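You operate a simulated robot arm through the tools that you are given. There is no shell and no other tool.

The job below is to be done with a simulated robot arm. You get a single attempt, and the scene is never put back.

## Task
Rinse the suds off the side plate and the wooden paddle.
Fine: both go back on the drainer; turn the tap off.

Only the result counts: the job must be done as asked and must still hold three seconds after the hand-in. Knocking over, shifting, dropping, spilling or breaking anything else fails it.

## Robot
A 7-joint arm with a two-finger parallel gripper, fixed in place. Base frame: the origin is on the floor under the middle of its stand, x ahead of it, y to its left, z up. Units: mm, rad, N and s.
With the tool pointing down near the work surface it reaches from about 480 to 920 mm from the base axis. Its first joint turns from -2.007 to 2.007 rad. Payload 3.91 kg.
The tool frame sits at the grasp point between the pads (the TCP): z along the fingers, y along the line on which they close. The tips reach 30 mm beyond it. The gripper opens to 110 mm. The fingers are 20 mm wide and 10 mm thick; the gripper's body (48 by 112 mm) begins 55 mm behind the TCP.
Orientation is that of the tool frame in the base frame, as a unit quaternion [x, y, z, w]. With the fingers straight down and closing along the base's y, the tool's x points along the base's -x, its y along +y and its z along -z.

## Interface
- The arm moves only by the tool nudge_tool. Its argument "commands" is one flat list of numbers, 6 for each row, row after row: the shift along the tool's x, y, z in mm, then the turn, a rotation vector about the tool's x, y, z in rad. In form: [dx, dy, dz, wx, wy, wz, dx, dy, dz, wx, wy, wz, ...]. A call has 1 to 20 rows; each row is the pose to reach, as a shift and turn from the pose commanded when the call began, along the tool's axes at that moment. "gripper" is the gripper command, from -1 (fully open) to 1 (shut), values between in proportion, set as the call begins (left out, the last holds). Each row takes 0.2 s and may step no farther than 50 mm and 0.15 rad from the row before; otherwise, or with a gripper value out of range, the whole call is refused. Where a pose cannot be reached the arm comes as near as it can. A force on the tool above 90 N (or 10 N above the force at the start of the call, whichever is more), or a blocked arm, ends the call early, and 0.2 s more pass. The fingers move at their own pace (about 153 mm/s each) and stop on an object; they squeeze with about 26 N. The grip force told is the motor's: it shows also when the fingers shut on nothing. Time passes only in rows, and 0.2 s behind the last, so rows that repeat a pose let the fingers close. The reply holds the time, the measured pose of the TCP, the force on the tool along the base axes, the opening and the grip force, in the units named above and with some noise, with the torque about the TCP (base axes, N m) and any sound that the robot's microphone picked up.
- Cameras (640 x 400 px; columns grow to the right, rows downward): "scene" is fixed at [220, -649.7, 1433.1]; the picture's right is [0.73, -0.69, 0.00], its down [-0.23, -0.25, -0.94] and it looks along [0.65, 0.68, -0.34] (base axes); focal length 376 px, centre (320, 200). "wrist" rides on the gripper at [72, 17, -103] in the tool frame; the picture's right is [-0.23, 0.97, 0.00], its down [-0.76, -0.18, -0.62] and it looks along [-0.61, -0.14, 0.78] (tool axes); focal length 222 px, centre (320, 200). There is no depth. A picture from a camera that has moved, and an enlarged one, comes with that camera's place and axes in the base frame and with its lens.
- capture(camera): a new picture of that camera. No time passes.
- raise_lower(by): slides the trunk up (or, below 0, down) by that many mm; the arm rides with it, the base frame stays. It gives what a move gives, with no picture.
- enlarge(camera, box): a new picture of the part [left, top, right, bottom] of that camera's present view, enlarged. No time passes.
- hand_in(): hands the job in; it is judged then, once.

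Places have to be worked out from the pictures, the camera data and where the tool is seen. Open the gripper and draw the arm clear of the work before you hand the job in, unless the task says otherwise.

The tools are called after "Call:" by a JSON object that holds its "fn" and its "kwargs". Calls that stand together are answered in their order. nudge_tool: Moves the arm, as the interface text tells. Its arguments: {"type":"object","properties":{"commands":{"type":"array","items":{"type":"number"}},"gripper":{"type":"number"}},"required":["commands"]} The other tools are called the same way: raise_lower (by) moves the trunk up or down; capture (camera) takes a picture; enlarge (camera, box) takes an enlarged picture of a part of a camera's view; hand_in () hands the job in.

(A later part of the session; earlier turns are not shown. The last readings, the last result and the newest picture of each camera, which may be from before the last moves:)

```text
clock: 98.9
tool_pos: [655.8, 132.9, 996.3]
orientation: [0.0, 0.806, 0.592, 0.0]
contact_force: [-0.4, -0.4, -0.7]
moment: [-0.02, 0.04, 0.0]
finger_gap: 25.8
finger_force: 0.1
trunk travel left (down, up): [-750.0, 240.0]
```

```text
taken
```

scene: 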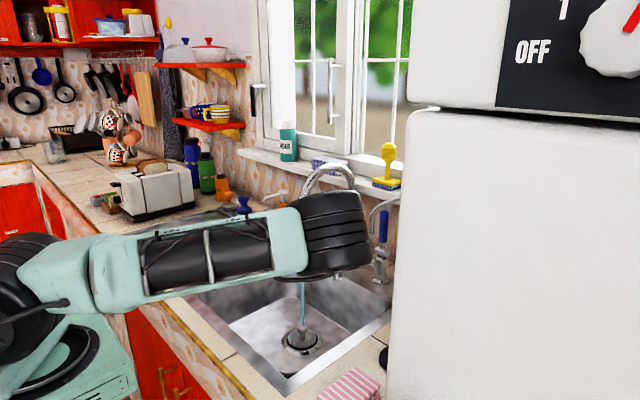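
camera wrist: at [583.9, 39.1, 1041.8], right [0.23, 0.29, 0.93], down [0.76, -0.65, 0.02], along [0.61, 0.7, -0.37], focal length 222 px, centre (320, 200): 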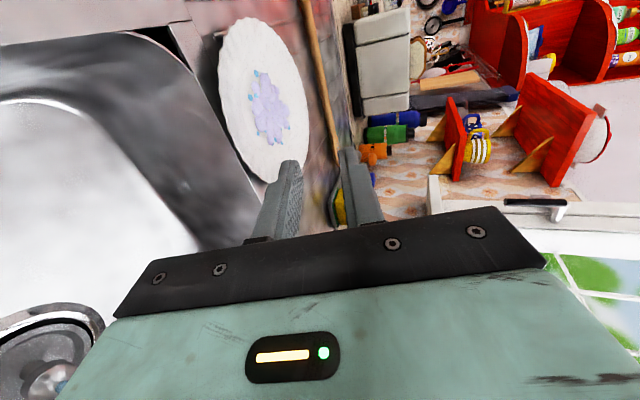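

Slope is about 17°, with the gap at 26 mm. I descend in stages over the basin, watching the elbow's distance from the fridge.

Call:
{"fn": "nudge_tool", "kwargs": {"commands": [-0.5, -18, 9, 0, 0, 0, -1, -36, 18, 0, 0, 0, -1, -54, 27.5, 0, 0, 0, -1, -54, 27.5, 0, 0, 0]}}

Call:
{"fn": "capture", "kwargs": {"camera": "scene"}}

Call:
{"fn": "capture", "kwargs": {"camera": "wrist"}}

```text
clock: 99.9
tool_pos: [655.3, 143.0, 936.9]
orientation: [0.0, 0.806, 0.592, -0.001]
contact_force: [0.2, 0.1, 0.1]
moment: [0.03, 0.01, 0.03]
finger_gap: 26.0
finger_force: 0.0
trunk travel left (down, up): [-750.0, 240.0]
```

```text
taken
```

scene: 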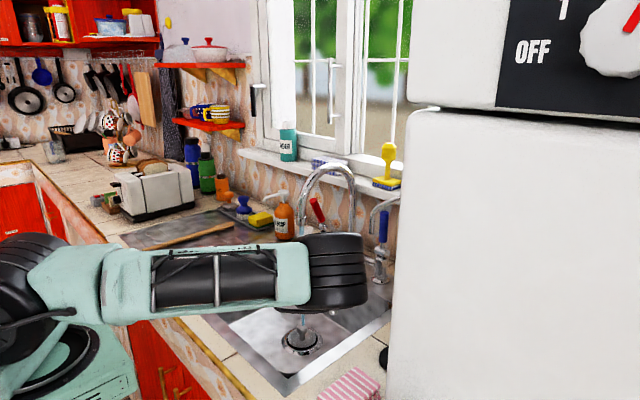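

```text
taken
camera wrist: at [584.7, 49.6, 981.8], right [0.23, 0.29, 0.93], down [0.76, -0.65, 0.02], along [0.61, 0.7, -0.37], focal length 222 px, centre (320, 200)
```

wrist: 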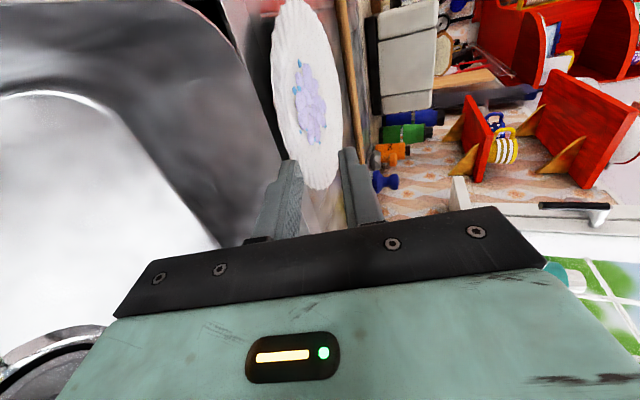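

The elbow still has around 80 mm of margin to the fridge. I continue down to the pre-grip position just outside the rim.

Call:
{"fn": "nudge_tool", "kwargs": {"commands": [-0.5, -11, 9.4, 0, 0, 0, -1, -22, 18.8, 0, 0, 0, -1.5, -33, 28, 0, 0, 0, -1.5, -33, 28, 0, 0, 0]}}

Call:
{"fn": "capture", "kwargs": {"camera": "scene"}}

Call:
{"fn": "enlarge", "kwargs": {"camera": "wrist", "box": [230, 20, 410, 230]}}

```text
clock: 100.9
tool_pos: [659.1, 160.5, 897.0]
orientation: [0.001, 0.806, 0.591, -0.001]
contact_force: [-0.2, -0.2, -0.4]
moment: [0.01, -0.01, 0.01]
finger_gap: 25.7
finger_force: 0.0
trunk travel left (down, up): [-750.0, 240.0]
```

```text
taken
```

scene: 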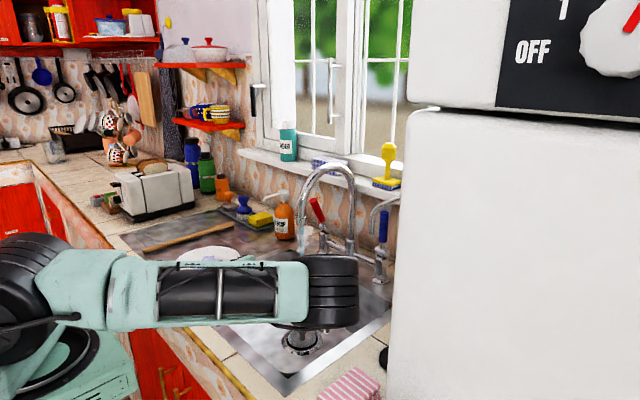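

```text
1.90 times, centred on (320, 125) of wrist
camera zoom: at [587.5, 66.2, 942.9], right [0.23, 0.29, 0.93], down [0.76, -0.65, 0.02], along [0.61, 0.7, -0.37], focal length 423 px, centre (320, 343)
```

zoom: 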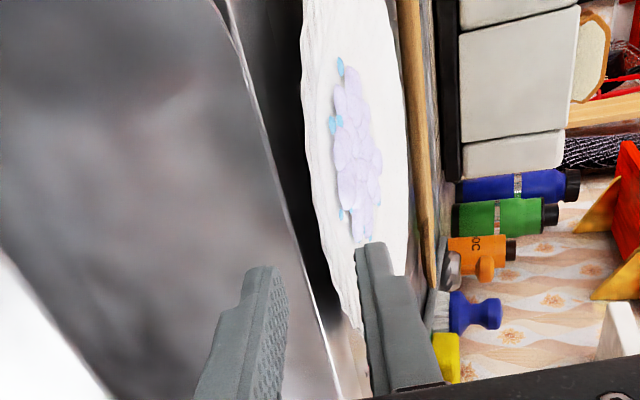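

The rim sits between the fingers, slightly above the tool axis, with the basin edge just beyond. I advance 22 mm so the fingertips overlap the rim by about 10 mm.

Call:
{"fn": "nudge_tool", "kwargs": {"commands": [1, 0.8, 7.5, 0, 0, 0, 1.5, 1.6, 15, 0, 0, 0, 2, 2.3, 22.3, 0, 0, 0, 2, 2.3, 22.3, 0, 0, 0]}}

Call:
{"fn": "enlarge", "kwargs": {"camera": "wrist", "box": [230, 40, 410, 240]}}

Call:
{"fn": "enlarge", "kwargs": {"camera": "scene", "box": [150, 210, 290, 300]}}

```text
clock: 101.9
tool_pos: [656.7, 180.7, 890.8]
orientation: [-0.001, 0.806, 0.592, -0.001]
contact_force: [0.1, 0.7, -0.1]
moment: [0.0, -0.01, 0.03]
finger_gap: 25.8
finger_force: 0.1
trunk travel left (down, up): [-750.0, 240.0]
```

```text
2.00 times, centred on (320, 140) of wrist
camera zoom: at [585.4, 87.3, 937.8], right [0.23, 0.29, 0.93], down [0.76, -0.65, 0.02], along [0.61, 0.7, -0.37], focal length 444 px, centre (320, 320)
```

zoom: 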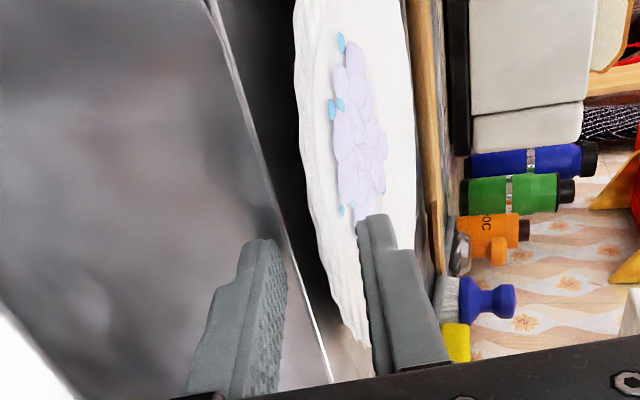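

```text
4.44 times, centred on (220, 255) of scene
camera zoom: at [220.0, -649.7, 1433.1], right [0.73, -0.69, 0.0], down [-0.23, -0.25, -0.94], along [0.65, 0.68, -0.34], focal length 1671 px, centre (764, -44)
```

zoom: 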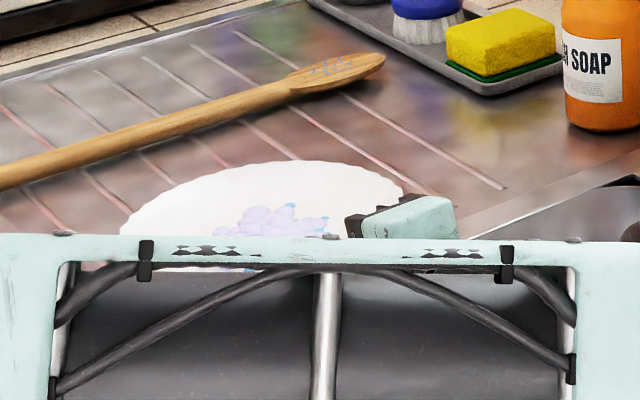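

The lower finger is under the overhanging rim with a few mm to the basin wall. I advance 3 mm more and close.

Call:
{"fn": "nudge_tool", "kwargs": {"commands": [0, 1.8, 2.6, 0, 0, 0, 0, 1.8, 2.6, 0, 0, 0]}}

Call:
{"fn": "nudge_tool", "kwargs": {"commands": [0, 0, 0, 0, 0, 0, 0, 0, 0, 0, 0, 0, 0, 0, 0, 0, 0, 0], "gripper": 1}}

Call:
{"fn": "enlarge", "kwargs": {"camera": "wrist", "box": [230, 40, 410, 240]}}

Call:
{"fn": "enlarge", "kwargs": {"camera": "scene", "box": [150, 210, 290, 300]}}

```text
clock: 102.5
tool_pos: [657.4, 185.2, 893.3]
orientation: [0.002, 0.806, 0.592, -0.001]
contact_force: [-0.2, 0.9, 0.1]
moment: [0.01, 0.0, -0.03]
finger_gap: 25.9
finger_force: 0.0
trunk travel left (down, up): [-750.0, 240.0]
```

```text
clock: 103.3
tool_pos: [656.7, 184.2, 892.5]
orientation: [0.0, 0.806, 0.591, -0.001]
contact_force: [0.7, 1.1, 0.7]
moment: [0.11, 0.01, -0.05]
finger_gap: 4.3
finger_force: 26.0
trunk travel left (down, up): [-750.0, 240.0]
```

```text
2.00 times, centred on (320, 140) of wrist
camera zoom: at [585.6, 90.9, 938.5], right [0.23, 0.29, 0.93], down [0.76, -0.65, 0.02], along [0.61, 0.7, -0.37], focal length 444 px, centre (320, 320)
```

zoom: 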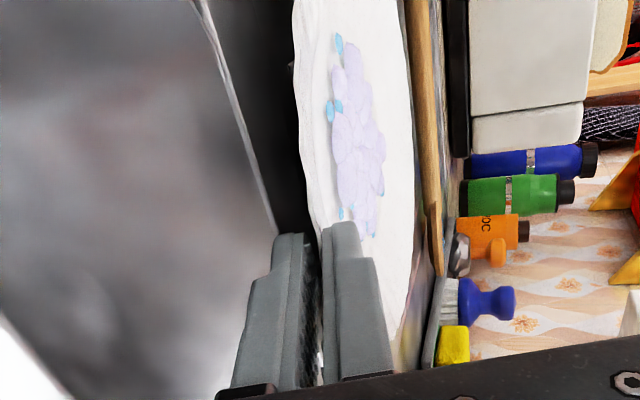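

```text
4.44 times, centred on (220, 255) of scene
camera zoom: at [220.0, -649.7, 1433.1], right [0.73, -0.69, 0.0], down [-0.23, -0.25, -0.94], along [0.65, 0.68, -0.34], focal length 1671 px, centre (764, -44)
```

zoom: 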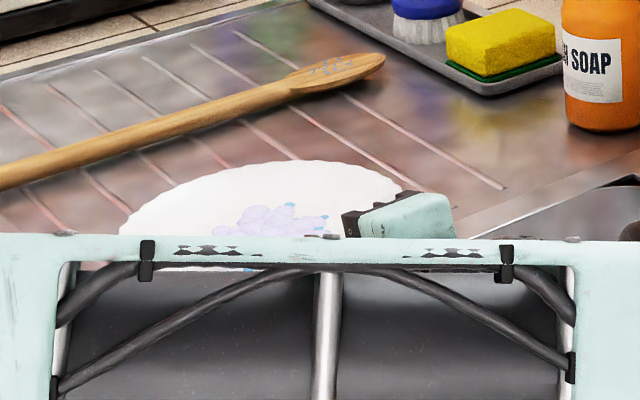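

The rim is pinched (gap 4.3 mm). I lift the near side about 12 mm, matching the tilt, and drag the plate 35 mm toward the basin.

Call:
{"fn": "nudge_tool", "kwargs": {"commands": [0, 5.7, -1.8, 0.04, 0, 0, 0, 11.4, -3.6, 0.08, 0, 0, 0, 11.4, -3.6, 0.08, 0, 0, 0, 9, -11.2, 0.08, 0, 0, 0, 6.6, -18.9, 0.08, 0, 0, 0, 4.2, -26.5, 0.08, 0, 0, 0, 0.9, -37, 0.08, 0, 0, 0, 0.9, -37, 0.08, 0, 0]}}

Call:
{"fn": "enlarge", "kwargs": {"camera": "wrist", "box": [230, 20, 430, 240]}}

Call:
{"fn": "capture", "kwargs": {"camera": "scene"}}

```text
clock: 105.1
tool_pos: [656.2, 150.1, 904.4]
orientation: [0.001, 0.829, 0.559, 0.0]
contact_force: [0.2, 1.6, -0.5]
moment: [0.11, -0.04, -0.17]
finger_gap: 4.5
finger_force: 26.5
trunk travel left (down, up): [-750.0, 240.0]
```

```text
1.82 times, centred on (330, 130) of wrist
camera zoom: at [585.0, 60.2, 958.1], right [0.23, 0.37, 0.9], down [0.76, -0.64, 0.07], along [0.61, 0.67, -0.43], focal length 404 px, centre (302, 327)
```

zoom: 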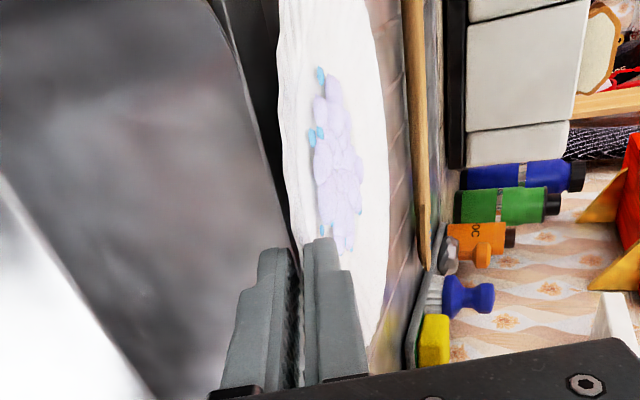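

```text
taken
```

scene: 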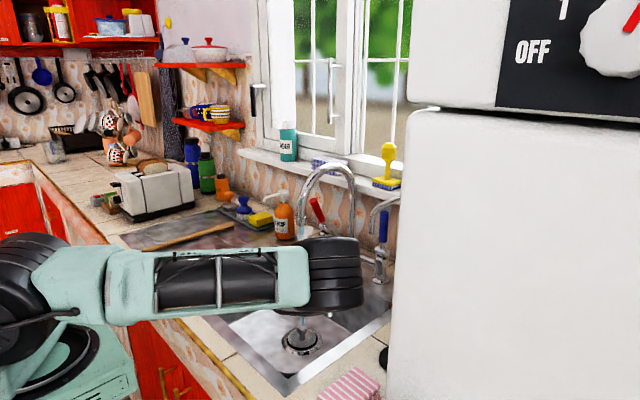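

The plate followed while still pinched, and the forces are small. I lower it about 5 mm onto the strip and release it gently for the deeper re-grip.

Call:
{"fn": "nudge_tool", "kwargs": {"commands": [0, -2.5, 1, 0, 0, 0, 0, -4.8, 2, -0.02, 0, 0, 0, -4.8, 2, -0.02, 0, 0]}}

Call:
{"fn": "nudge_tool", "kwargs": {"commands": [0, 0, 0, 0, 0, 0, 0, 0, 0, 0, 0, 0], "gripper": 0.55}}

Call:
{"fn": "enlarge", "kwargs": {"camera": "wrist", "box": [230, 20, 430, 240]}}

```text
clock: 105.9
tool_pos: [655.5, 148.2, 899.6]
orientation: [0.001, 0.824, 0.566, -0.001]
contact_force: [-0.4, -1.6, -0.4]
moment: [0.14, -0.01, 0.03]
finger_gap: 4.8
finger_force: 25.8
trunk travel left (down, up): [-750.0, 240.0]
```

```text
clock: 106.5
tool_pos: [656.8, 149.3, 898.4]
orientation: [0.001, 0.824, 0.567, -0.001]
contact_force: [-0.6, 0.2, 0.4]
moment: [0.02, 0.0, -0.04]
finger_gap: 24.7
finger_force: 0.1
trunk travel left (down, up): [-750.0, 240.0]
```

```text
1.82 times, centred on (330, 130) of wrist
camera zoom: at [584.7, 59.3, 951.0], right [0.23, 0.35, 0.91], down [0.76, -0.65, 0.05], along [0.61, 0.68, -0.41], focal length 404 px, centre (302, 327)
```

zoom: 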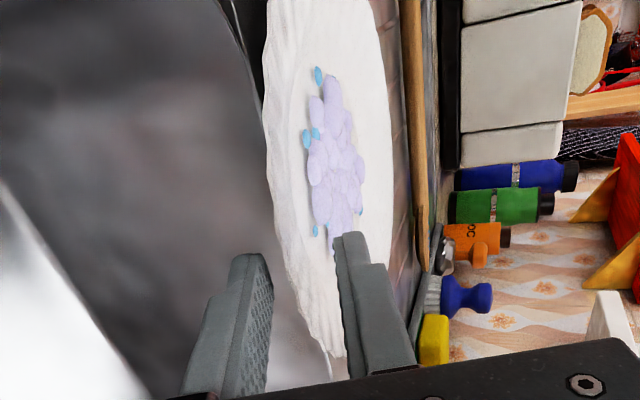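

The plate now overhangs well, its near rim at about y≈167, z≈888, between the fingers. I advance 17 mm along the tool axis for a deep grip.

Call:
{"fn": "nudge_tool", "kwargs": {"commands": [0, -0.7, 6, 0, 0, 0, 0, -1.4, 12, 0, 0, 0, 0, -2, 17, 0, 0, 0, 0, -2, 17, 0, 0, 0]}}

Call:
{"fn": "enlarge", "kwargs": {"camera": "wrist", "box": [230, 20, 430, 240]}}

```text
clock: 107.5
tool_pos: [655.8, 163.8, 893.3]
orientation: [0.001, 0.824, 0.567, -0.001]
contact_force: [-0.2, -0.3, 0.3]
moment: [0.05, -0.01, 0.0]
finger_gap: 25.0
finger_force: 0.1
trunk travel left (down, up): [-750.0, 240.0]
```

```text
1.82 times, centred on (330, 130) of wrist
camera zoom: at [585.1, 74.4, 944.2], right [0.23, 0.35, 0.91], down [0.76, -0.65, 0.05], along [0.61, 0.68, -0.41], focal length 404 px, centre (302, 327)
```

zoom: 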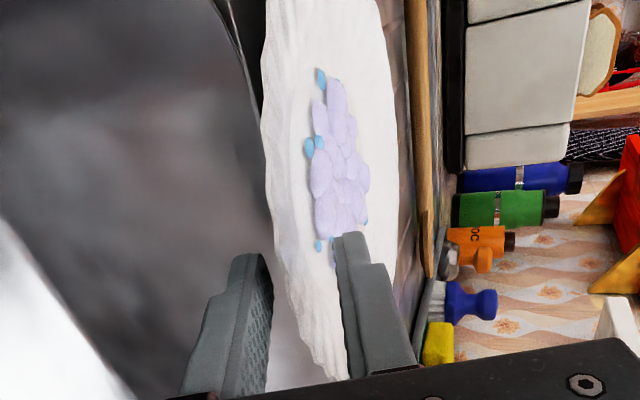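

The rim is deep between the fingers with no contact. I close the gripper.

Call:
{"fn": "nudge_tool", "kwargs": {"commands": [0, 0, 0, 0, 0, 0, 0, 0, 0, 0, 0, 0, 0, 0, 0, 0, 0, 0], "gripper": 1}}

Call:
{"fn": "enlarge", "kwargs": {"camera": "wrist", "box": [230, 20, 430, 240]}}

Call:
{"fn": "capture", "kwargs": {"camera": "scene"}}

```text
clock: 108.3
tool_pos: [656.2, 165.7, 891.6]
orientation: [0.0, 0.824, 0.567, 0.0]
contact_force: [-0.1, 0.3, 3.0]
moment: [0.65, -0.04, -0.16]
finger_gap: 5.4
finger_force: 25.4
trunk travel left (down, up): [-750.0, 240.0]
```

```text
1.82 times, centred on (330, 130) of wrist
camera zoom: at [585.0, 74.4, 944.5], right [0.23, 0.35, 0.91], down [0.76, -0.65, 0.05], along [0.61, 0.68, -0.41], focal length 404 px, centre (302, 327)
```

zoom: 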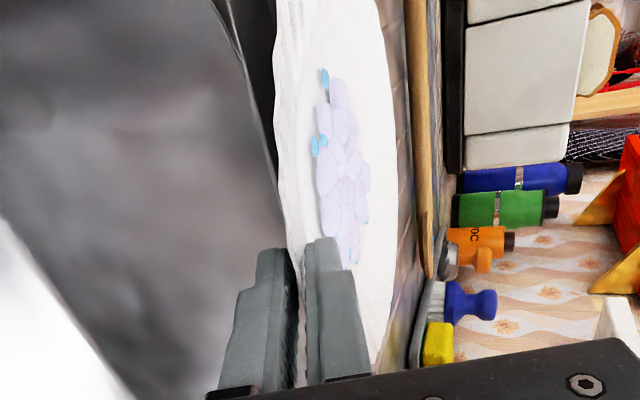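

```text
taken
```

scene: 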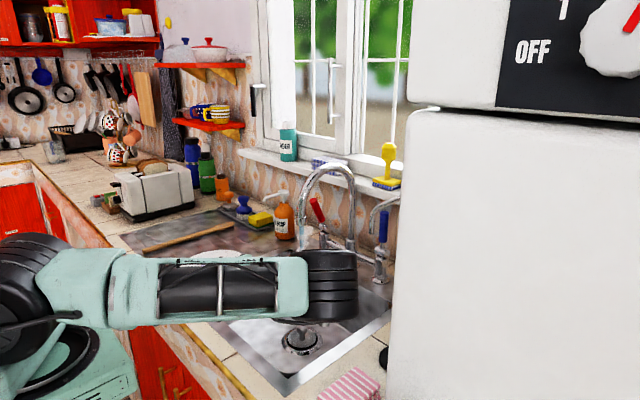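

Gripped deeply (gap 5.4 mm). I lift straight up 50 mm slowly and check that the plate stays level.

Call:
{"fn": "nudge_tool", "kwargs": {"commands": [0, 9.3, -3.6, 0, 0, 0, 0, 18.7, -7.2, 0, 0, 0, 0, 28, -10.7, 0, 0, 0, 0, 37.4, -14.3, 0, 0, 0, 0, 46.7, -17.9, 0, 0, 0, 0, 46.7, -17.9, 0, 0, 0]}}

Call:
{"fn": "capture", "kwargs": {"camera": "wrist"}}

Call:
{"fn": "capture", "kwargs": {"camera": "scene"}}

```text
clock: 109.7
tool_pos: [656.1, 165.0, 942.1]
orientation: [0.001, 0.824, 0.567, 0.0]
contact_force: [-0.1, 1.2, -3.2]
moment: [-0.27, 0.01, 0.01]
finger_gap: 4.3
finger_force: 25.7
trunk travel left (down, up): [-750.0, 240.0]
```

```text
taken
camera wrist: at [583.9, 74.9, 993.7], right [0.23, 0.35, 0.91], down [0.76, -0.65, 0.05], along [0.61, 0.68, -0.41], focal length 222 px, centre (320, 200)
```

wrist: 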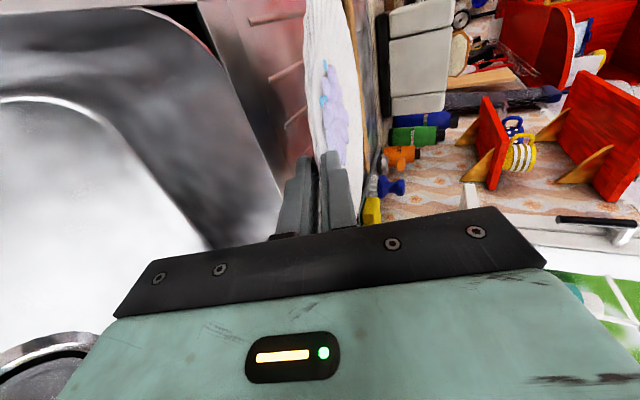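

```text
taken
```

scene: 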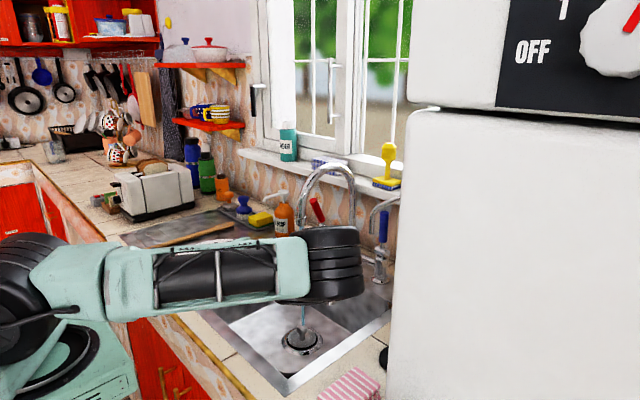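

The plate is held well (3.2 N weight, no droop). I raise it and tip the tool to about a 50° slope so the plate tilts far-edge-down, which also brings the elbow up.

Call:
{"fn": "nudge_tool", "kwargs": {"commands": [0, 12.7, -4.9, 0.1, 0, 0, 0, 25.4, -9.7, 0.2, 0, 0, 0, 38, -14.6, 0.3, 0, 0, 0, 50.8, -19.4, 0.4, 0, 0, 0, 63.5, -24.3, 0.5, 0, 0, 0, 63.5, -24.3, 0.5, 0, 0]}}

Call:
{"fn": "capture", "kwargs": {"camera": "scene"}}

Call:
{"fn": "capture", "kwargs": {"camera": "wrist"}}

```text
clock: 111.1
tool_pos: [656.4, 164.5, 1009.4]
orientation: [0.001, 0.938, 0.345, -0.002]
contact_force: [-0.3, 0.3, -2.3]
moment: [-0.19, 0.02, -0.01]
finger_gap: 4.6
finger_force: 25.9
trunk travel left (down, up): [-750.0, 240.0]
```

```text
taken
```

scene: 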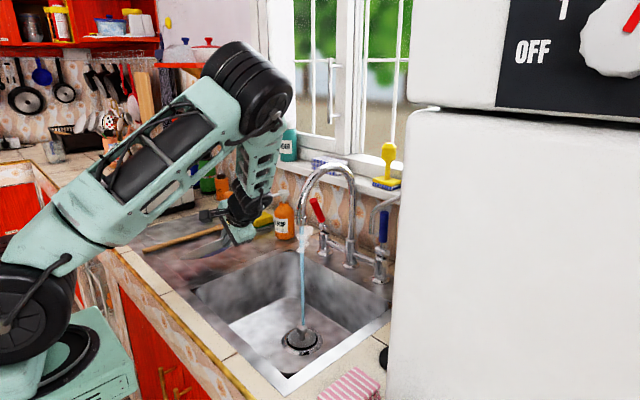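

```text
taken
camera wrist: at [585.2, 111.5, 1097.5], right [0.23, 0.74, 0.63], down [0.76, -0.54, 0.36], along [0.6, 0.4, -0.69], focal length 222 px, centre (320, 200)
```

wrist: 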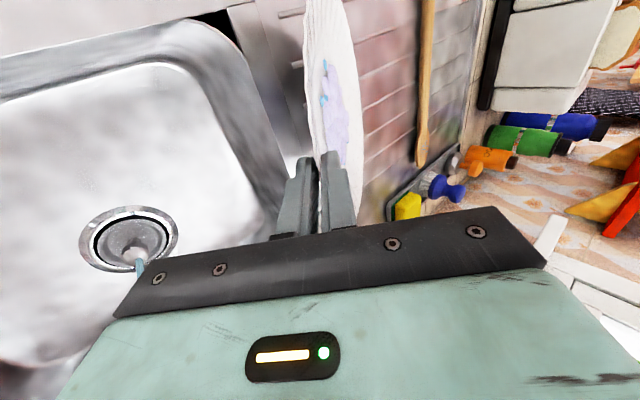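

The elbow is up again and the plate is tilted far-edge-down. I swing it under the stream: tool to about (714, -55, 1015) with a 45° yaw, which puts the plate's centre at about (773, 4).

Call:
{"fn": "nudge_tool", "kwargs": {"commands": [-9.7, -27.2, -24.4, 0, -0.0847, 0.0997, -19.3, -54.5, -48.9, 0, -0.169, 0.199, -29, -81.7, -73.3, 0, -0.254, 0.299, -38.7, -108.9, -97.7, 0, -0.339, 0.399, -48.3, -136.2, -122.2, 0, -0.423, 0.498, -58, -163.4, -146.6, 0, -0.508, 0.598, -58, -163.4, -146.6, 0, -0.508, 0.598]}}

Call:
{"fn": "capture", "kwargs": {"camera": "scene"}}

Call:
{"fn": "enlarge", "kwargs": {"camera": "scene", "box": [230, 170, 370, 340]}}

Call:
{"fn": "capture", "kwargs": {"camera": "wrist"}}

```text
clock: 112.7
tool_pos: [713.1, -55.2, 1016.7]
orientation: [0.361, 0.866, 0.319, 0.132]
contact_force: [0.3, -0.1, -2.5]
moment: [-0.15, 0.14, -0.01]
finger_gap: 4.2
finger_force: 25.8
trunk travel left (down, up): [-750.0, 240.0]
```

```text
taken
```

scene: 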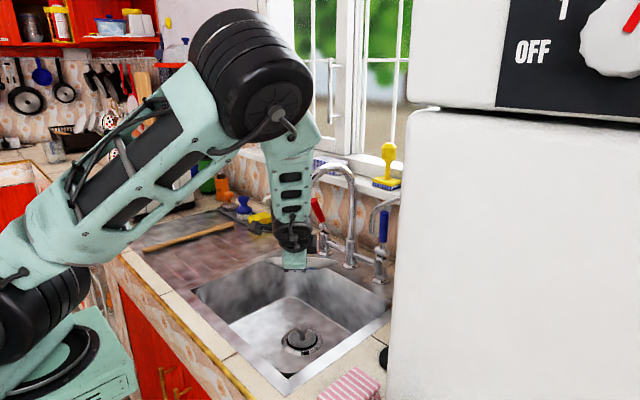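

```text
2.35 times, centred on (300, 255) of scene
camera zoom: at [220.0, -649.7, 1433.1], right [0.73, -0.69, 0.0], down [-0.23, -0.25, -0.94], along [0.65, 0.68, -0.34], focal length 885 px, centre (367, 71)
```

zoom: 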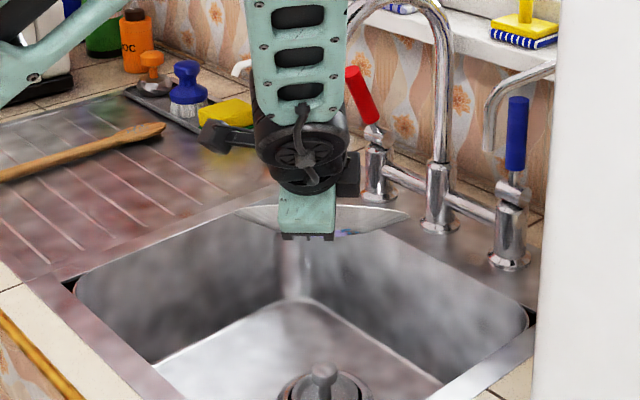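

```text
taken
camera wrist: at [625.0, -42.6, 1104.7], right [0.69, 0.36, 0.63], down [0.16, -0.92, 0.36], along [0.71, -0.15, -0.69], focal length 222 px, centre (320, 200)
```

wrist: 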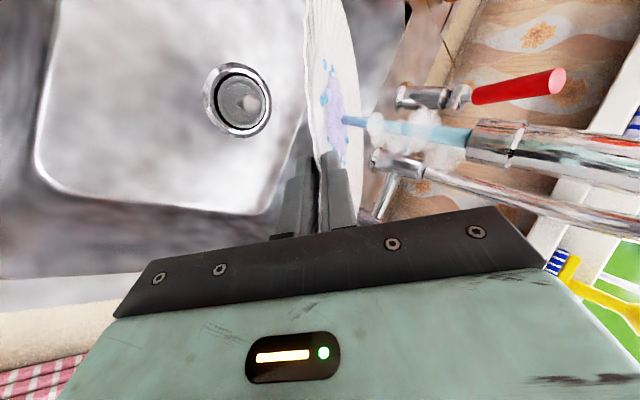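

The stream is hitting the tilted plate right at the suds. I sweep the plate slowly under it to cover the whole patch.

Call:
{"fn": "nudge_tool", "kwargs": {"commands": [0, 0, 0, 0, 0, 0, 0, 0, 0, 0, 0, 0, 0, 7.6, 6.5, 0, 0, 0, 0, 15.2, 13, 0, 0, 0, -12, 15.2, 13, 0, 0, 0, -12, 7.6, 6.5, 0, 0, 0, -12, 0, 0, 0, 0, 0, -12, -7.6, -6.5, 0, 0, 0, -12, -15.2, -13, 0, 0, 0, 0, -15.2, -13, 0, 0, 0, 0, -7.6, -6.5, 0, 0, 0, 12, -15.2, -13, 0, 0, 0, 12, -7.6, -6.5, 0, 0, 0, 12, 0, 0, 0, 0, 0, 12, 7.6, 6.5, 0, 0, 0, 12, 15.2, 13, 0, 0, 0, 24, 15.2, 13, 0, 0, 0, 24, 0, 0, 0, 0, 0, 24, -11.4, -9.7, 0, 0, 0, 10, 0, 0, 0, 0, 0]}}

Call:
{"fn": "capture", "kwargs": {"camera": "wrist"}}

Call:
{"fn": "enlarge", "kwargs": {"camera": "wrist", "box": [270, 0, 430, 200]}}

Call:
{"fn": "enlarge", "kwargs": {"camera": "scene", "box": [230, 170, 370, 340]}}

```text
clock: 116.9
tool_pos: [708.2, -47.8, 1014.6]
orientation: [0.359, 0.868, 0.318, 0.13]
contact_force: [-1.2, 0.0, -2.8]
moment: [-0.13, 0.18, 0.01]
finger_gap: 4.3
finger_force: 25.8
trunk travel left (down, up): [-750.0, 240.0]
```

```text
taken
camera wrist: at [620.4, -35.4, 1103.0], right [0.69, 0.36, 0.63], down [0.16, -0.92, 0.36], along [0.71, -0.15, -0.69], focal length 222 px, centre (320, 200)
```

wrist: 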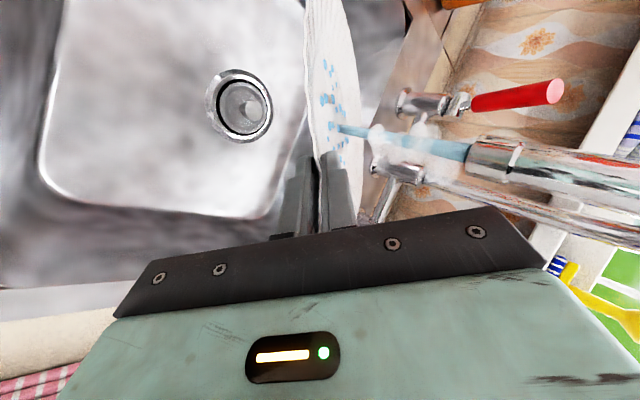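

```text
2.00 times, centred on (350, 100) of wrist
camera zoom: at [620.4, -35.4, 1103.0], right [0.69, 0.36, 0.63], down [0.16, -0.92, 0.36], along [0.71, -0.15, -0.69], focal length 444 px, centre (260, 400)
```

zoom: 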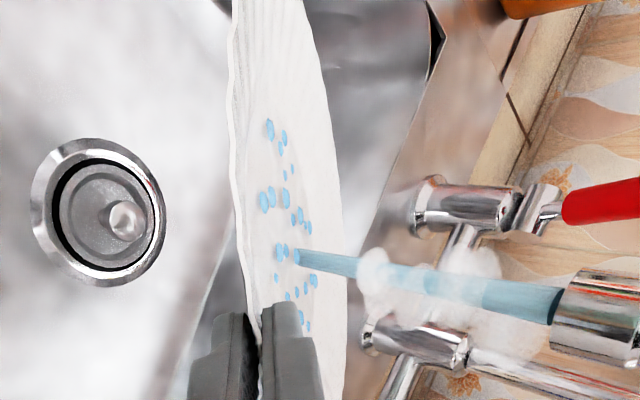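

```text
2.35 times, centred on (300, 255) of scene
camera zoom: at [220.0, -649.7, 1433.1], right [0.73, -0.69, 0.0], down [-0.23, -0.25, -0.94], along [0.65, 0.68, -0.34], focal length 885 px, centre (367, 71)
```

zoom: 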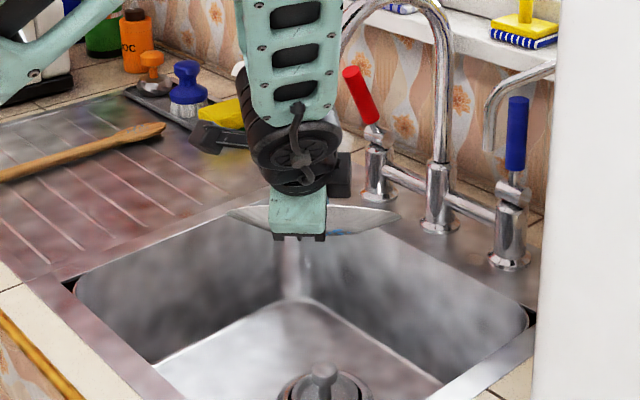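

Only clear droplets remain on the plate; the suds are gone. I give it one more short sweep for certainty.

Call:
{"fn": "nudge_tool", "kwargs": {"commands": [-10, 0, 0, 0, 0, 0, -10, 11.4, 9.7, 0, 0, 0, -20, 19, 16.2, 0, 0, 0, -30, 11.4, 9.7, 0, 0, 0, -34, 0, 0, 0, 0, 0, -34, -11.4, -9.7, 0, 0, 0, -22, -22.8, -19.4, 0, 0, 0, -10, -22.8, -19.4, 0, 0, 0, 2, -19, -16.2, 0, 0, 0, 12, -11.4, -9.7, 0, 0, 0, 12, 0, 0, 0, 0, 0, 12, 11.4, 9.7, 0, 0, 0, 0, 19, 16.2, 0, 0, 0, -10, 0, 0, 0, 0, 0, -10, 0, 0, 0, 0, 0]}}

Call:
{"fn": "enlarge", "kwargs": {"camera": "wrist", "box": [270, 0, 430, 200]}}

```text
clock: 120.1
tool_pos: [715.1, -54.4, 1013.7]
orientation: [0.36, 0.867, 0.319, 0.129]
contact_force: [0.1, 0.7, -2.7]
moment: [-0.13, 0.15, 0.02]
finger_gap: 4.3
finger_force: 25.9
trunk travel left (down, up): [-750.0, 240.0]
```

```text
2.00 times, centred on (350, 100) of wrist
camera zoom: at [626.2, -41.3, 1103.2], right [0.69, 0.36, 0.63], down [0.16, -0.92, 0.36], along [0.71, -0.15, -0.69], focal length 444 px, centre (260, 400)
```

zoom: 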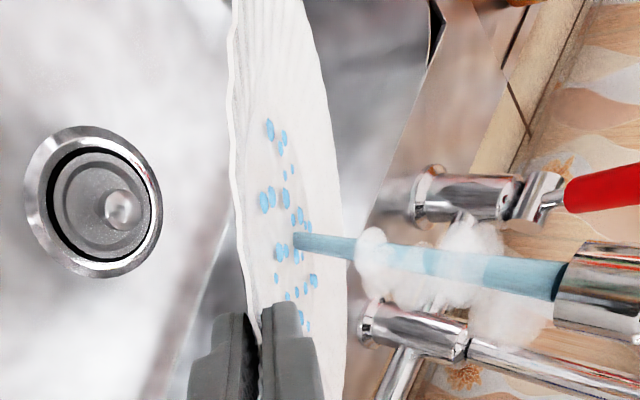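

Both items are rinsed. I carry the plate back toward the drainer by reversing the swing.

Call:
{"fn": "nudge_tool", "kwargs": {"commands": [32.8, 13.8, 12.7, 0, 0.0848, -0.0995, 65.6, 27.6, 25.3, 0, 0.1697, -0.199, 98.5, 41.4, 38, 0, 0.2545, -0.2985, 131.3, 55.2, 50.7, 0, 0.3393, -0.398, 164.1, 69, 63.3, 0, 0.4242, -0.4975, 196.9, 82.8, 76, 0, 0.509, -0.597, 196.9, 82.8, 76, 0, 0.509, -0.597]}}

Call:
{"fn": "capture", "kwargs": {"camera": "scene"}}

Call:
{"fn": "capture", "kwargs": {"camera": "wrist"}}

```text
clock: 121.7
tool_pos: [654.8, 165.0, 1011.6]
orientation: [0.0, 0.938, 0.346, -0.002]
contact_force: [-0.2, -0.5, -2.4]
moment: [-0.22, 0.02, 0.0]
finger_gap: 4.2
finger_force: 25.7
trunk travel left (down, up): [-750.0, 240.0]
```

```text
taken
```

scene: 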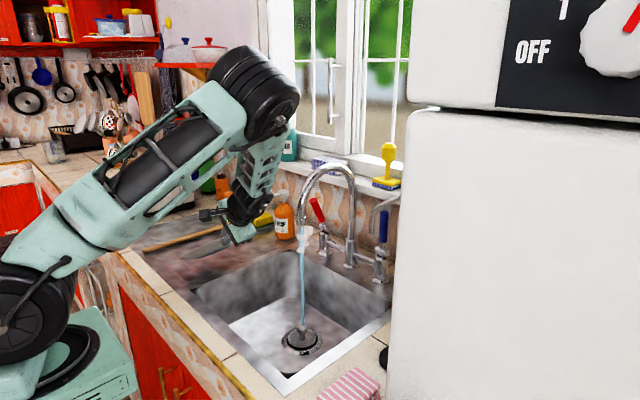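

```text
taken
camera wrist: at [584.6, 110.5, 1099.9], right [0.23, 0.74, 0.63], down [0.76, -0.54, 0.36], along [0.6, 0.4, -0.69], focal length 222 px, centre (320, 200)
```

wrist: 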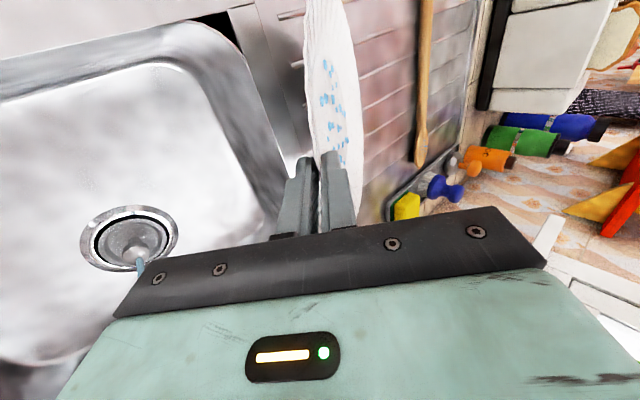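

The plate is back by the drainer, showing only droplets. I flatten the tool to a 21° slope and move it over its original spot, still well above the drainer.

Call:
{"fn": "nudge_tool", "kwargs": {"commands": [-0.3, 7.2, 21.8, -0.1, 0, 0, -0.6, 14.4, 43.6, -0.2, 0, 0, -0.9, 21.5, 65.5, -0.3, 0, 0, -1.2, 28.7, 87.3, -0.4, 0, 0, -1.5, 35.9, 109.1, -0.5, 0, 0, -1.5, 35.9, 109.1, -0.5, 0, 0]}}

Call:
{"fn": "capture", "kwargs": {"camera": "scene"}}

Call:
{"fn": "capture", "kwargs": {"camera": "wrist"}}

Call:
{"fn": "enlarge", "kwargs": {"camera": "scene", "box": [130, 190, 290, 300]}}

```text
clock: 123.1
tool_pos: [655.2, 261.4, 950.3]
orientation: [0.001, 0.823, 0.568, -0.001]
contact_force: [-0.1, -0.8, -1.9]
moment: [-0.23, 0.0, 0.01]
finger_gap: 4.4
finger_force: 25.8
trunk travel left (down, up): [-750.0, 240.0]
```

```text
taken
```

scene: 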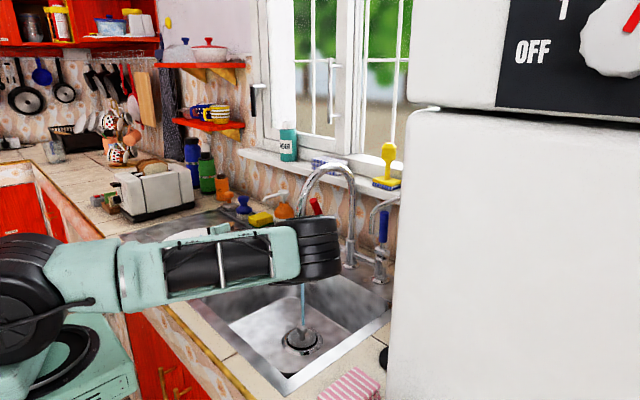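

```text
taken
camera wrist: at [583.2, 171.4, 1002.2], right [0.23, 0.35, 0.91], down [0.76, -0.65, 0.05], along [0.61, 0.68, -0.41], focal length 222 px, centre (320, 200)
```

wrist: 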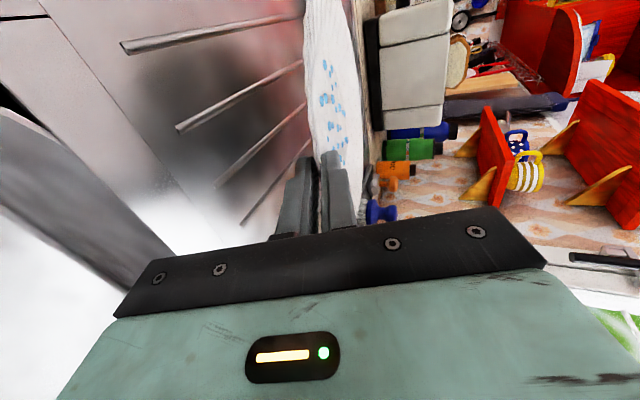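

```text
3.64 times, centred on (210, 245) of scene
camera zoom: at [220.0, -649.7, 1433.1], right [0.73, -0.69, 0.0], down [-0.23, -0.25, -0.94], along [0.65, 0.68, -0.34], focal length 1367 px, centre (720, 36)
```

zoom: 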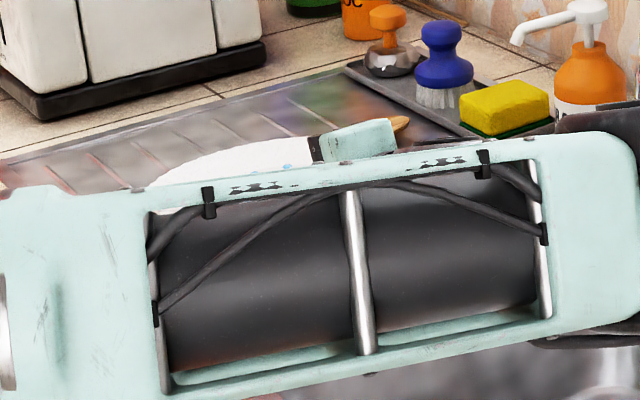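

The plate is above its place and clear of the paddle (about 40 mm). I lower it 44 mm, to just above the drainer.

Call:
{"fn": "nudge_tool", "kwargs": {"commands": [0, -10, 5, 0, 0, 0, 0, -20, 10, 0, 0, 0, 0, -30, 15, 0, 0, 0, 0, -39.7, 19.3, 0, 0, 0, 0, -39.7, 19.3, 0, 0, 0]}}

Call:
{"fn": "capture", "kwargs": {"camera": "wrist"}}

Call:
{"fn": "enlarge", "kwargs": {"camera": "scene", "box": [130, 190, 290, 300]}}

```text
clock: 124.3
tool_pos: [653.9, 266.2, 908.1]
orientation: [0.001, 0.823, 0.568, -0.001]
contact_force: [-0.3, 0.3, -1.9]
moment: [-0.27, -0.03, -0.01]
finger_gap: 4.1
finger_force: 26.6
trunk travel left (down, up): [-750.0, 240.0]
```

```text
taken
camera wrist: at [583.1, 175.5, 959.2], right [0.23, 0.35, 0.91], down [0.76, -0.65, 0.05], along [0.61, 0.68, -0.41], focal length 222 px, centre (320, 200)
```

wrist: 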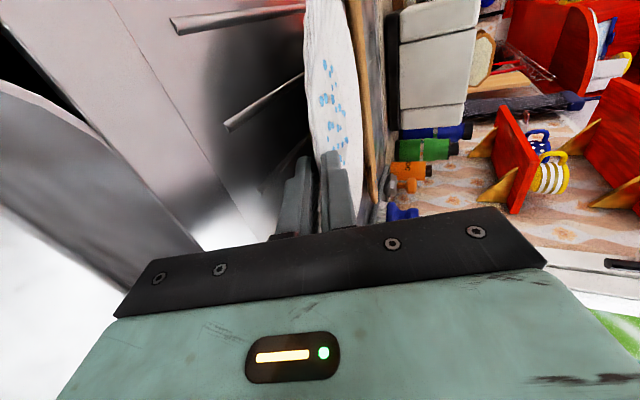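

```text
3.64 times, centred on (210, 245) of scene
camera zoom: at [220.0, -649.7, 1433.1], right [0.73, -0.69, 0.0], down [-0.23, -0.25, -0.94], along [0.65, 0.68, -0.34], focal length 1367 px, centre (720, 36)
```

zoom: 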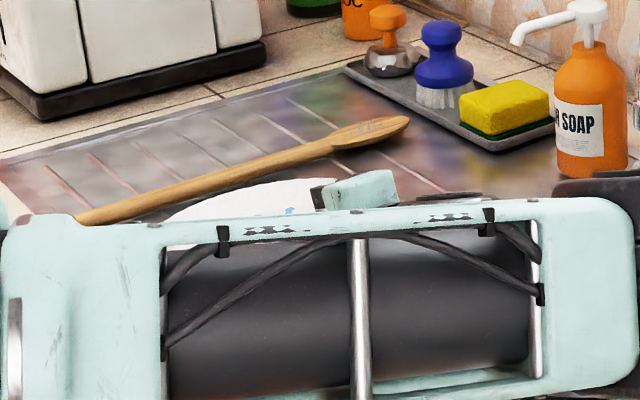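

There is a drainer rib right under my finger position (x≈656), so I shift 22 mm in +x to be between ribs and flatten the plate by a few degrees. Then I lower a bit further.

Call:
{"fn": "nudge_tool", "kwargs": {"commands": [-8, 0, 0, -0.02, 0, 0, -16, 0, 0, -0.04, 0, 0, -23, 0, 0, -0.06, 0, 0, -23, -3.7, 1.4, -0.06, 0, 0, -23, -7.5, 2.8, -0.06, 0, 0, -23, -7.5, 2.8, -0.06, 0, 0]}}

Call:
{"fn": "enlarge", "kwargs": {"camera": "wrist", "box": [200, 0, 420, 220]}}

Call:
{"fn": "enlarge", "kwargs": {"camera": "scene", "box": [130, 190, 290, 300]}}

```text
clock: 125.7
tool_pos: [679.4, 265.3, 899.1]
orientation: [0.002, 0.806, 0.592, -0.002]
contact_force: [-0.2, 0.0, -2.7]
moment: [-0.26, -0.05, 0.02]
finger_gap: 4.5
finger_force: 26.2
trunk travel left (down, up): [-750.0, 240.0]
```

```text
1.82 times, centred on (310, 110) of wrist
camera zoom: at [607.3, 172.6, 945.2], right [0.23, 0.29, 0.93], down [0.76, -0.65, 0.01], along [0.61, 0.7, -0.37], focal length 404 px, centre (338, 364)
```

zoom: 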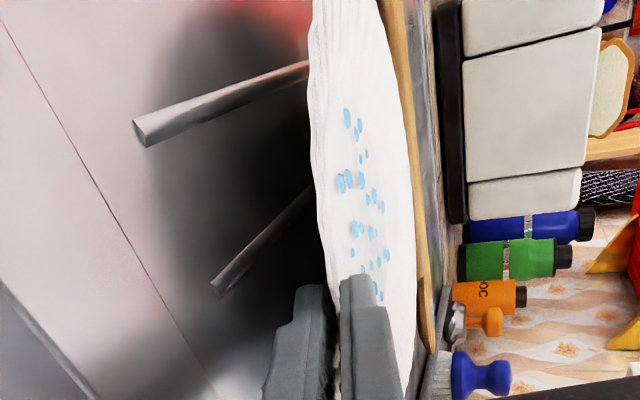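

```text
3.64 times, centred on (210, 245) of scene
camera zoom: at [220.0, -649.7, 1433.1], right [0.73, -0.69, 0.0], down [-0.23, -0.25, -0.94], along [0.65, 0.68, -0.34], focal length 1367 px, centre (720, 36)
```

zoom: 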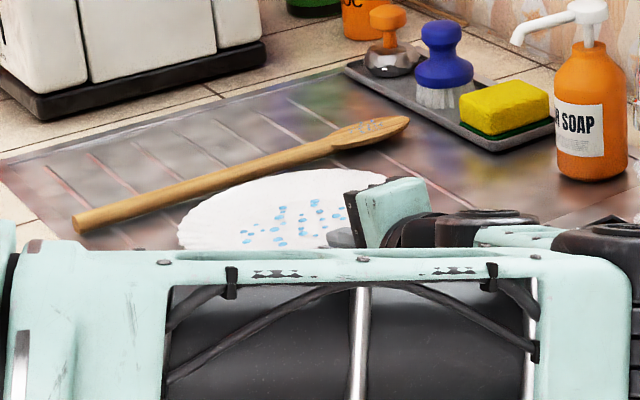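

The finger is between ribs and the plate is nearly flat, still carried. I lower in small steps and watch the moment for first contact.

Call:
{"fn": "nudge_tool", "kwargs": {"commands": [0, -2, 0.6, 0, 0, 0, 0, -4, 1.2, 0, 0, 0, 0, -4, 1.2, 0, 0, 0]}}

Call:
{"fn": "nudge_tool", "kwargs": {"commands": [0, -1.5, 0.5, 0, 0, 0, 0, -3, 0.9, 0, 0, 0, 0, -3, 0.9, 0, 0, 0]}}

Call:
{"fn": "enlarge", "kwargs": {"camera": "wrist", "box": [200, 0, 420, 220]}}

```text
clock: 126.5
tool_pos: [678.1, 266.1, 895.6]
orientation: [0.0, 0.806, 0.591, -0.001]
contact_force: [-1.2, -0.5, -2.1]
moment: [-0.24, 0.0, -0.01]
finger_gap: 4.3
finger_force: 26.0
trunk travel left (down, up): [-750.0, 240.0]
```

```text
clock: 127.3
tool_pos: [678.6, 266.0, 893.4]
orientation: [0.001, 0.806, 0.592, -0.002]
contact_force: [0.3, -1.0, 0.4]
moment: [0.2, 0.03, 0.03]
finger_gap: 4.3
finger_force: 25.8
trunk travel left (down, up): [-750.0, 240.0]
```

```text
1.82 times, centred on (310, 110) of wrist
camera zoom: at [606.9, 172.8, 938.7], right [0.23, 0.29, 0.93], down [0.76, -0.65, 0.01], along [0.61, 0.7, -0.37], focal length 404 px, centre (338, 364)
```

zoom: 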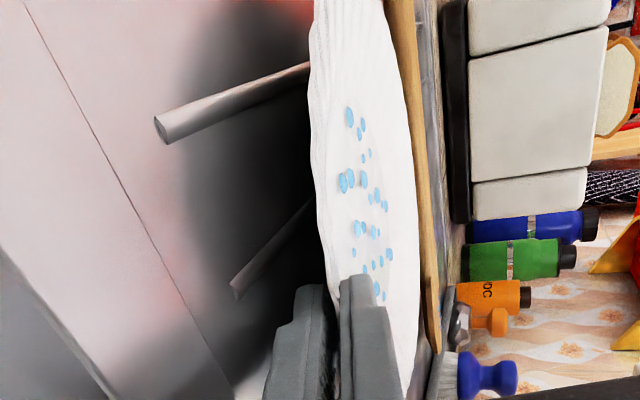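

Contact: the far side of the foot is resting (the moment reversed). I open the fingers in small stages while raising slightly, so the near rim settles on the lower finger.

Call:
{"fn": "nudge_tool", "kwargs": {"commands": [0, 1.5, -0.5, 0, 0, 0, 0, 1.5, -0.5, 0, 0, 0], "gripper": 0.836}}

Call:
{"fn": "nudge_tool", "kwargs": {"commands": [0, 2.4, -0.7, 0, 0, 0, 0, 2.4, -0.7, 0, 0, 0], "gripper": 0.745}}

Call:
{"fn": "nudge_tool", "kwargs": {"commands": [0, 2.9, -0.9, 0, 0, 0, 0, 2.9, -0.9, 0, 0, 0], "gripper": 0.636}}

Call:
{"fn": "enlarge", "kwargs": {"camera": "wrist", "box": [200, 0, 420, 220]}}

```text
clock: 127.9
tool_pos: [677.9, 266.3, 893.6]
orientation: [0.002, 0.806, 0.592, -0.001]
contact_force: [0.1, -0.2, -0.7]
moment: [0.0, -0.01, 0.01]
finger_gap: 9.6
finger_force: 0.2
trunk travel left (down, up): [-750.0, 240.0]
```

```text
clock: 128.5
tool_pos: [678.3, 266.4, 897.9]
orientation: [0.001, 0.806, 0.592, -0.001]
contact_force: [0.3, 0.4, -1.6]
moment: [-0.01, 0.02, -0.02]
finger_gap: 14.9
finger_force: 0.3
trunk travel left (down, up): [-750.0, 240.0]
```

```text
clock: 129.1
tool_pos: [678.4, 265.8, 898.9]
orientation: [0.001, 0.806, 0.592, -0.001]
contact_force: [-0.2, -0.9, -0.8]
moment: [-0.04, 0.01, 0.02]
finger_gap: 20.5
finger_force: 0.3
trunk travel left (down, up): [-750.0, 240.0]
```

```text
1.82 times, centred on (310, 110) of wrist
camera zoom: at [607.2, 172.6, 945.0], right [0.23, 0.29, 0.93], down [0.76, -0.65, 0.01], along [0.61, 0.7, -0.37], focal length 404 px, centre (338, 364)
```

zoom: 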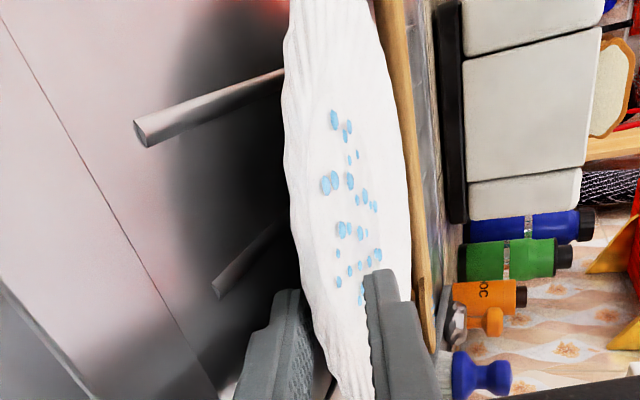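

The near rim now rests on the lower finger with the upper finger clear. I withdraw slowly straight in -y, letting the rim ride down the finger onto the ribs.

Call:
{"fn": "nudge_tool", "kwargs": {"commands": [0, -1.5, -4.8, 0, 0, 0, 0, -3, -9.5, 0, 0, 0, 0, -4.5, -14.3, 0, 0, 0, 0, -6, -19.1, 0, 0, 0, 0, -7.5, -23.8, 0, 0, 0, 0, -9, -28.6, 0, 0, 0, 0, -10.5, -33.4, 0, 0, 0, 0, -13.2, -42, 0, 0, 0, 0, -13.2, -42, 0, 0, 0]}}

Call:
{"fn": "capture", "kwargs": {"camera": "wrist"}}

Call:
{"fn": "enlarge", "kwargs": {"camera": "wrist", "box": [220, 0, 440, 220]}}

Call:
{"fn": "capture", "kwargs": {"camera": "scene"}}

```text
clock: 131.1
tool_pos: [678.9, 221.2, 899.8]
orientation: [0.001, 0.806, 0.592, -0.002]
contact_force: [0.0, -0.9, -1.0]
moment: [-0.01, 0.04, 0.02]
finger_gap: 19.9
finger_force: 0.1
trunk travel left (down, up): [-750.0, 240.0]
```

```text
taken
camera wrist: at [607.2, 128.4, 945.2], right [0.23, 0.29, 0.93], down [0.76, -0.65, 0.01], along [0.61, 0.7, -0.37], focal length 222 px, centre (320, 200)
```

wrist: 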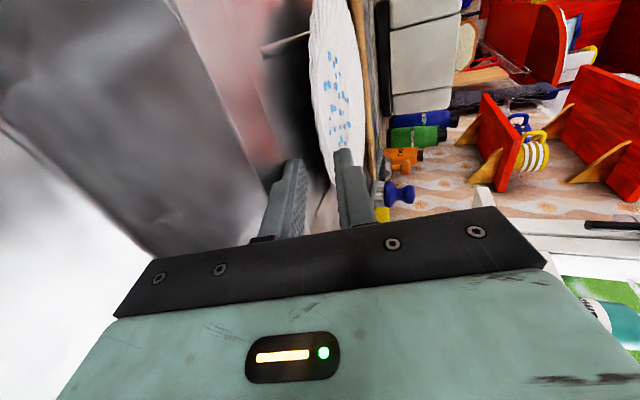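

```text
1.82 times, centred on (330, 110) of wrist
camera zoom: at [607.2, 128.4, 945.2], right [0.23, 0.29, 0.93], down [0.76, -0.65, 0.01], along [0.61, 0.7, -0.37], focal length 404 px, centre (302, 364)
```

zoom: 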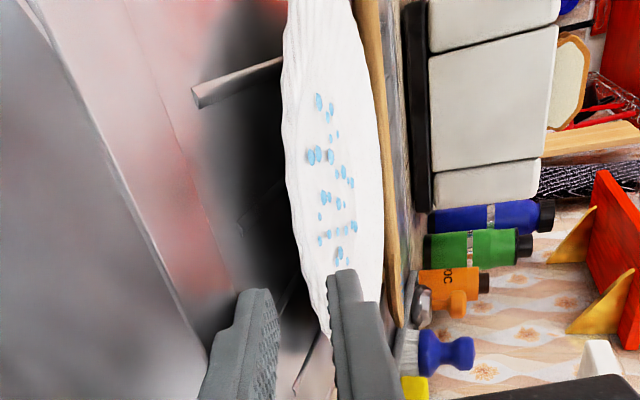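

```text
taken
```

scene: 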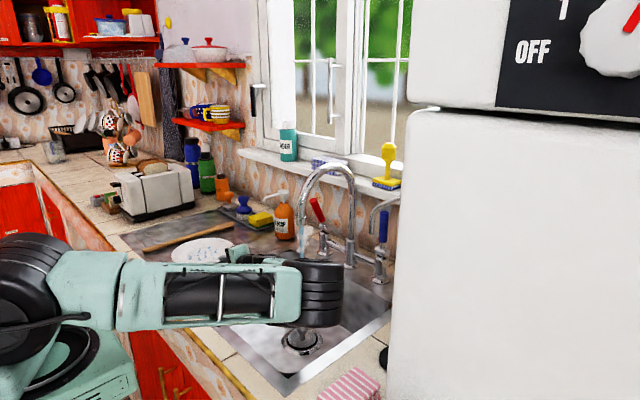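

The plate is resting on the drainer and the fingers are clear of it. I back away and up, returning the tool to straight down.

Call:
{"fn": "nudge_tool", "kwargs": {"commands": [0, 5, -20, 0, 0, 0, 3, 22, -32, 0, 0, 0, 6, 40, -40, 0.14, 0, 0, 9, 58, -48, 0.28, 0, 0, 12, 76, -56, 0.42, 0, 0, 15, 94, -64, 0.56, 0, 0, 18, 112, -72, 0.7, 0, 0, 21, 130, -80, 0.84, 0, 0, 24, 148, -88, 0.98, 0, 0, 27, 160, -94, 1.12, 0, 0, 27, 169, -95.9, 1.262, 0, 0, 27, 169, -95.9, 1.262, 0, 0]}}

Call:
{"fn": "capture", "kwargs": {"camera": "wrist"}}

Call:
{"fn": "capture", "kwargs": {"camera": "scene"}}

Call:
{"fn": "enlarge", "kwargs": {"camera": "scene", "box": [120, 190, 280, 300]}}

```text
clock: 133.7
tool_pos: [652.4, 181.4, 1089.6]
orientation: [0.001, 1.0, 0.001, -0.002]
contact_force: [0.4, 0.2, 0.0]
moment: [-0.01, -0.02, 0.03]
finger_gap: 19.7
finger_force: 0.0
trunk travel left (down, up): [-750.0, 240.0]
```

```text
taken
camera wrist: at [581.3, 197.9, 1191.8], right [0.23, 0.97, 0.0], down [0.76, -0.18, 0.62], along [0.6, -0.14, -0.78], focal length 222 px, centre (320, 200)
```

wrist: 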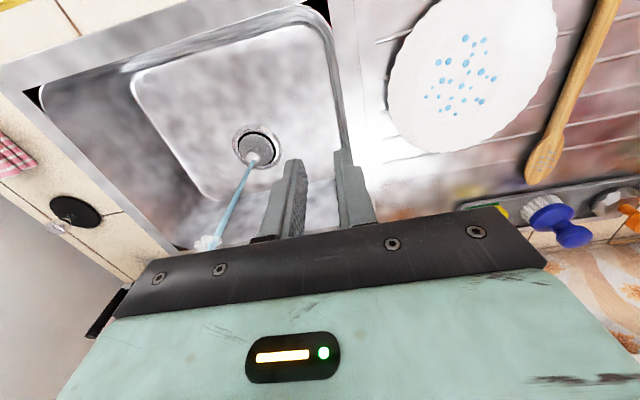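

```text
taken
```

scene: 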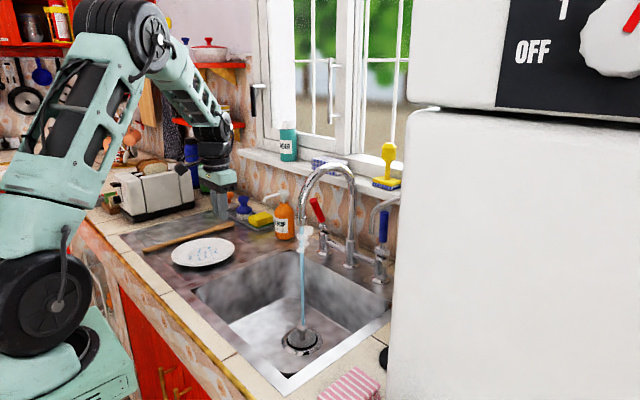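

```text
3.64 times, centred on (200, 245) of scene
camera zoom: at [220.0, -649.7, 1433.1], right [0.73, -0.69, 0.0], down [-0.23, -0.25, -0.94], along [0.65, 0.68, -0.34], focal length 1367 px, centre (756, 36)
```

zoom: 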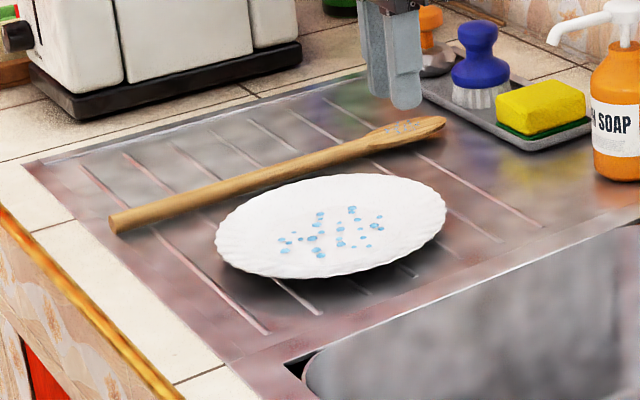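

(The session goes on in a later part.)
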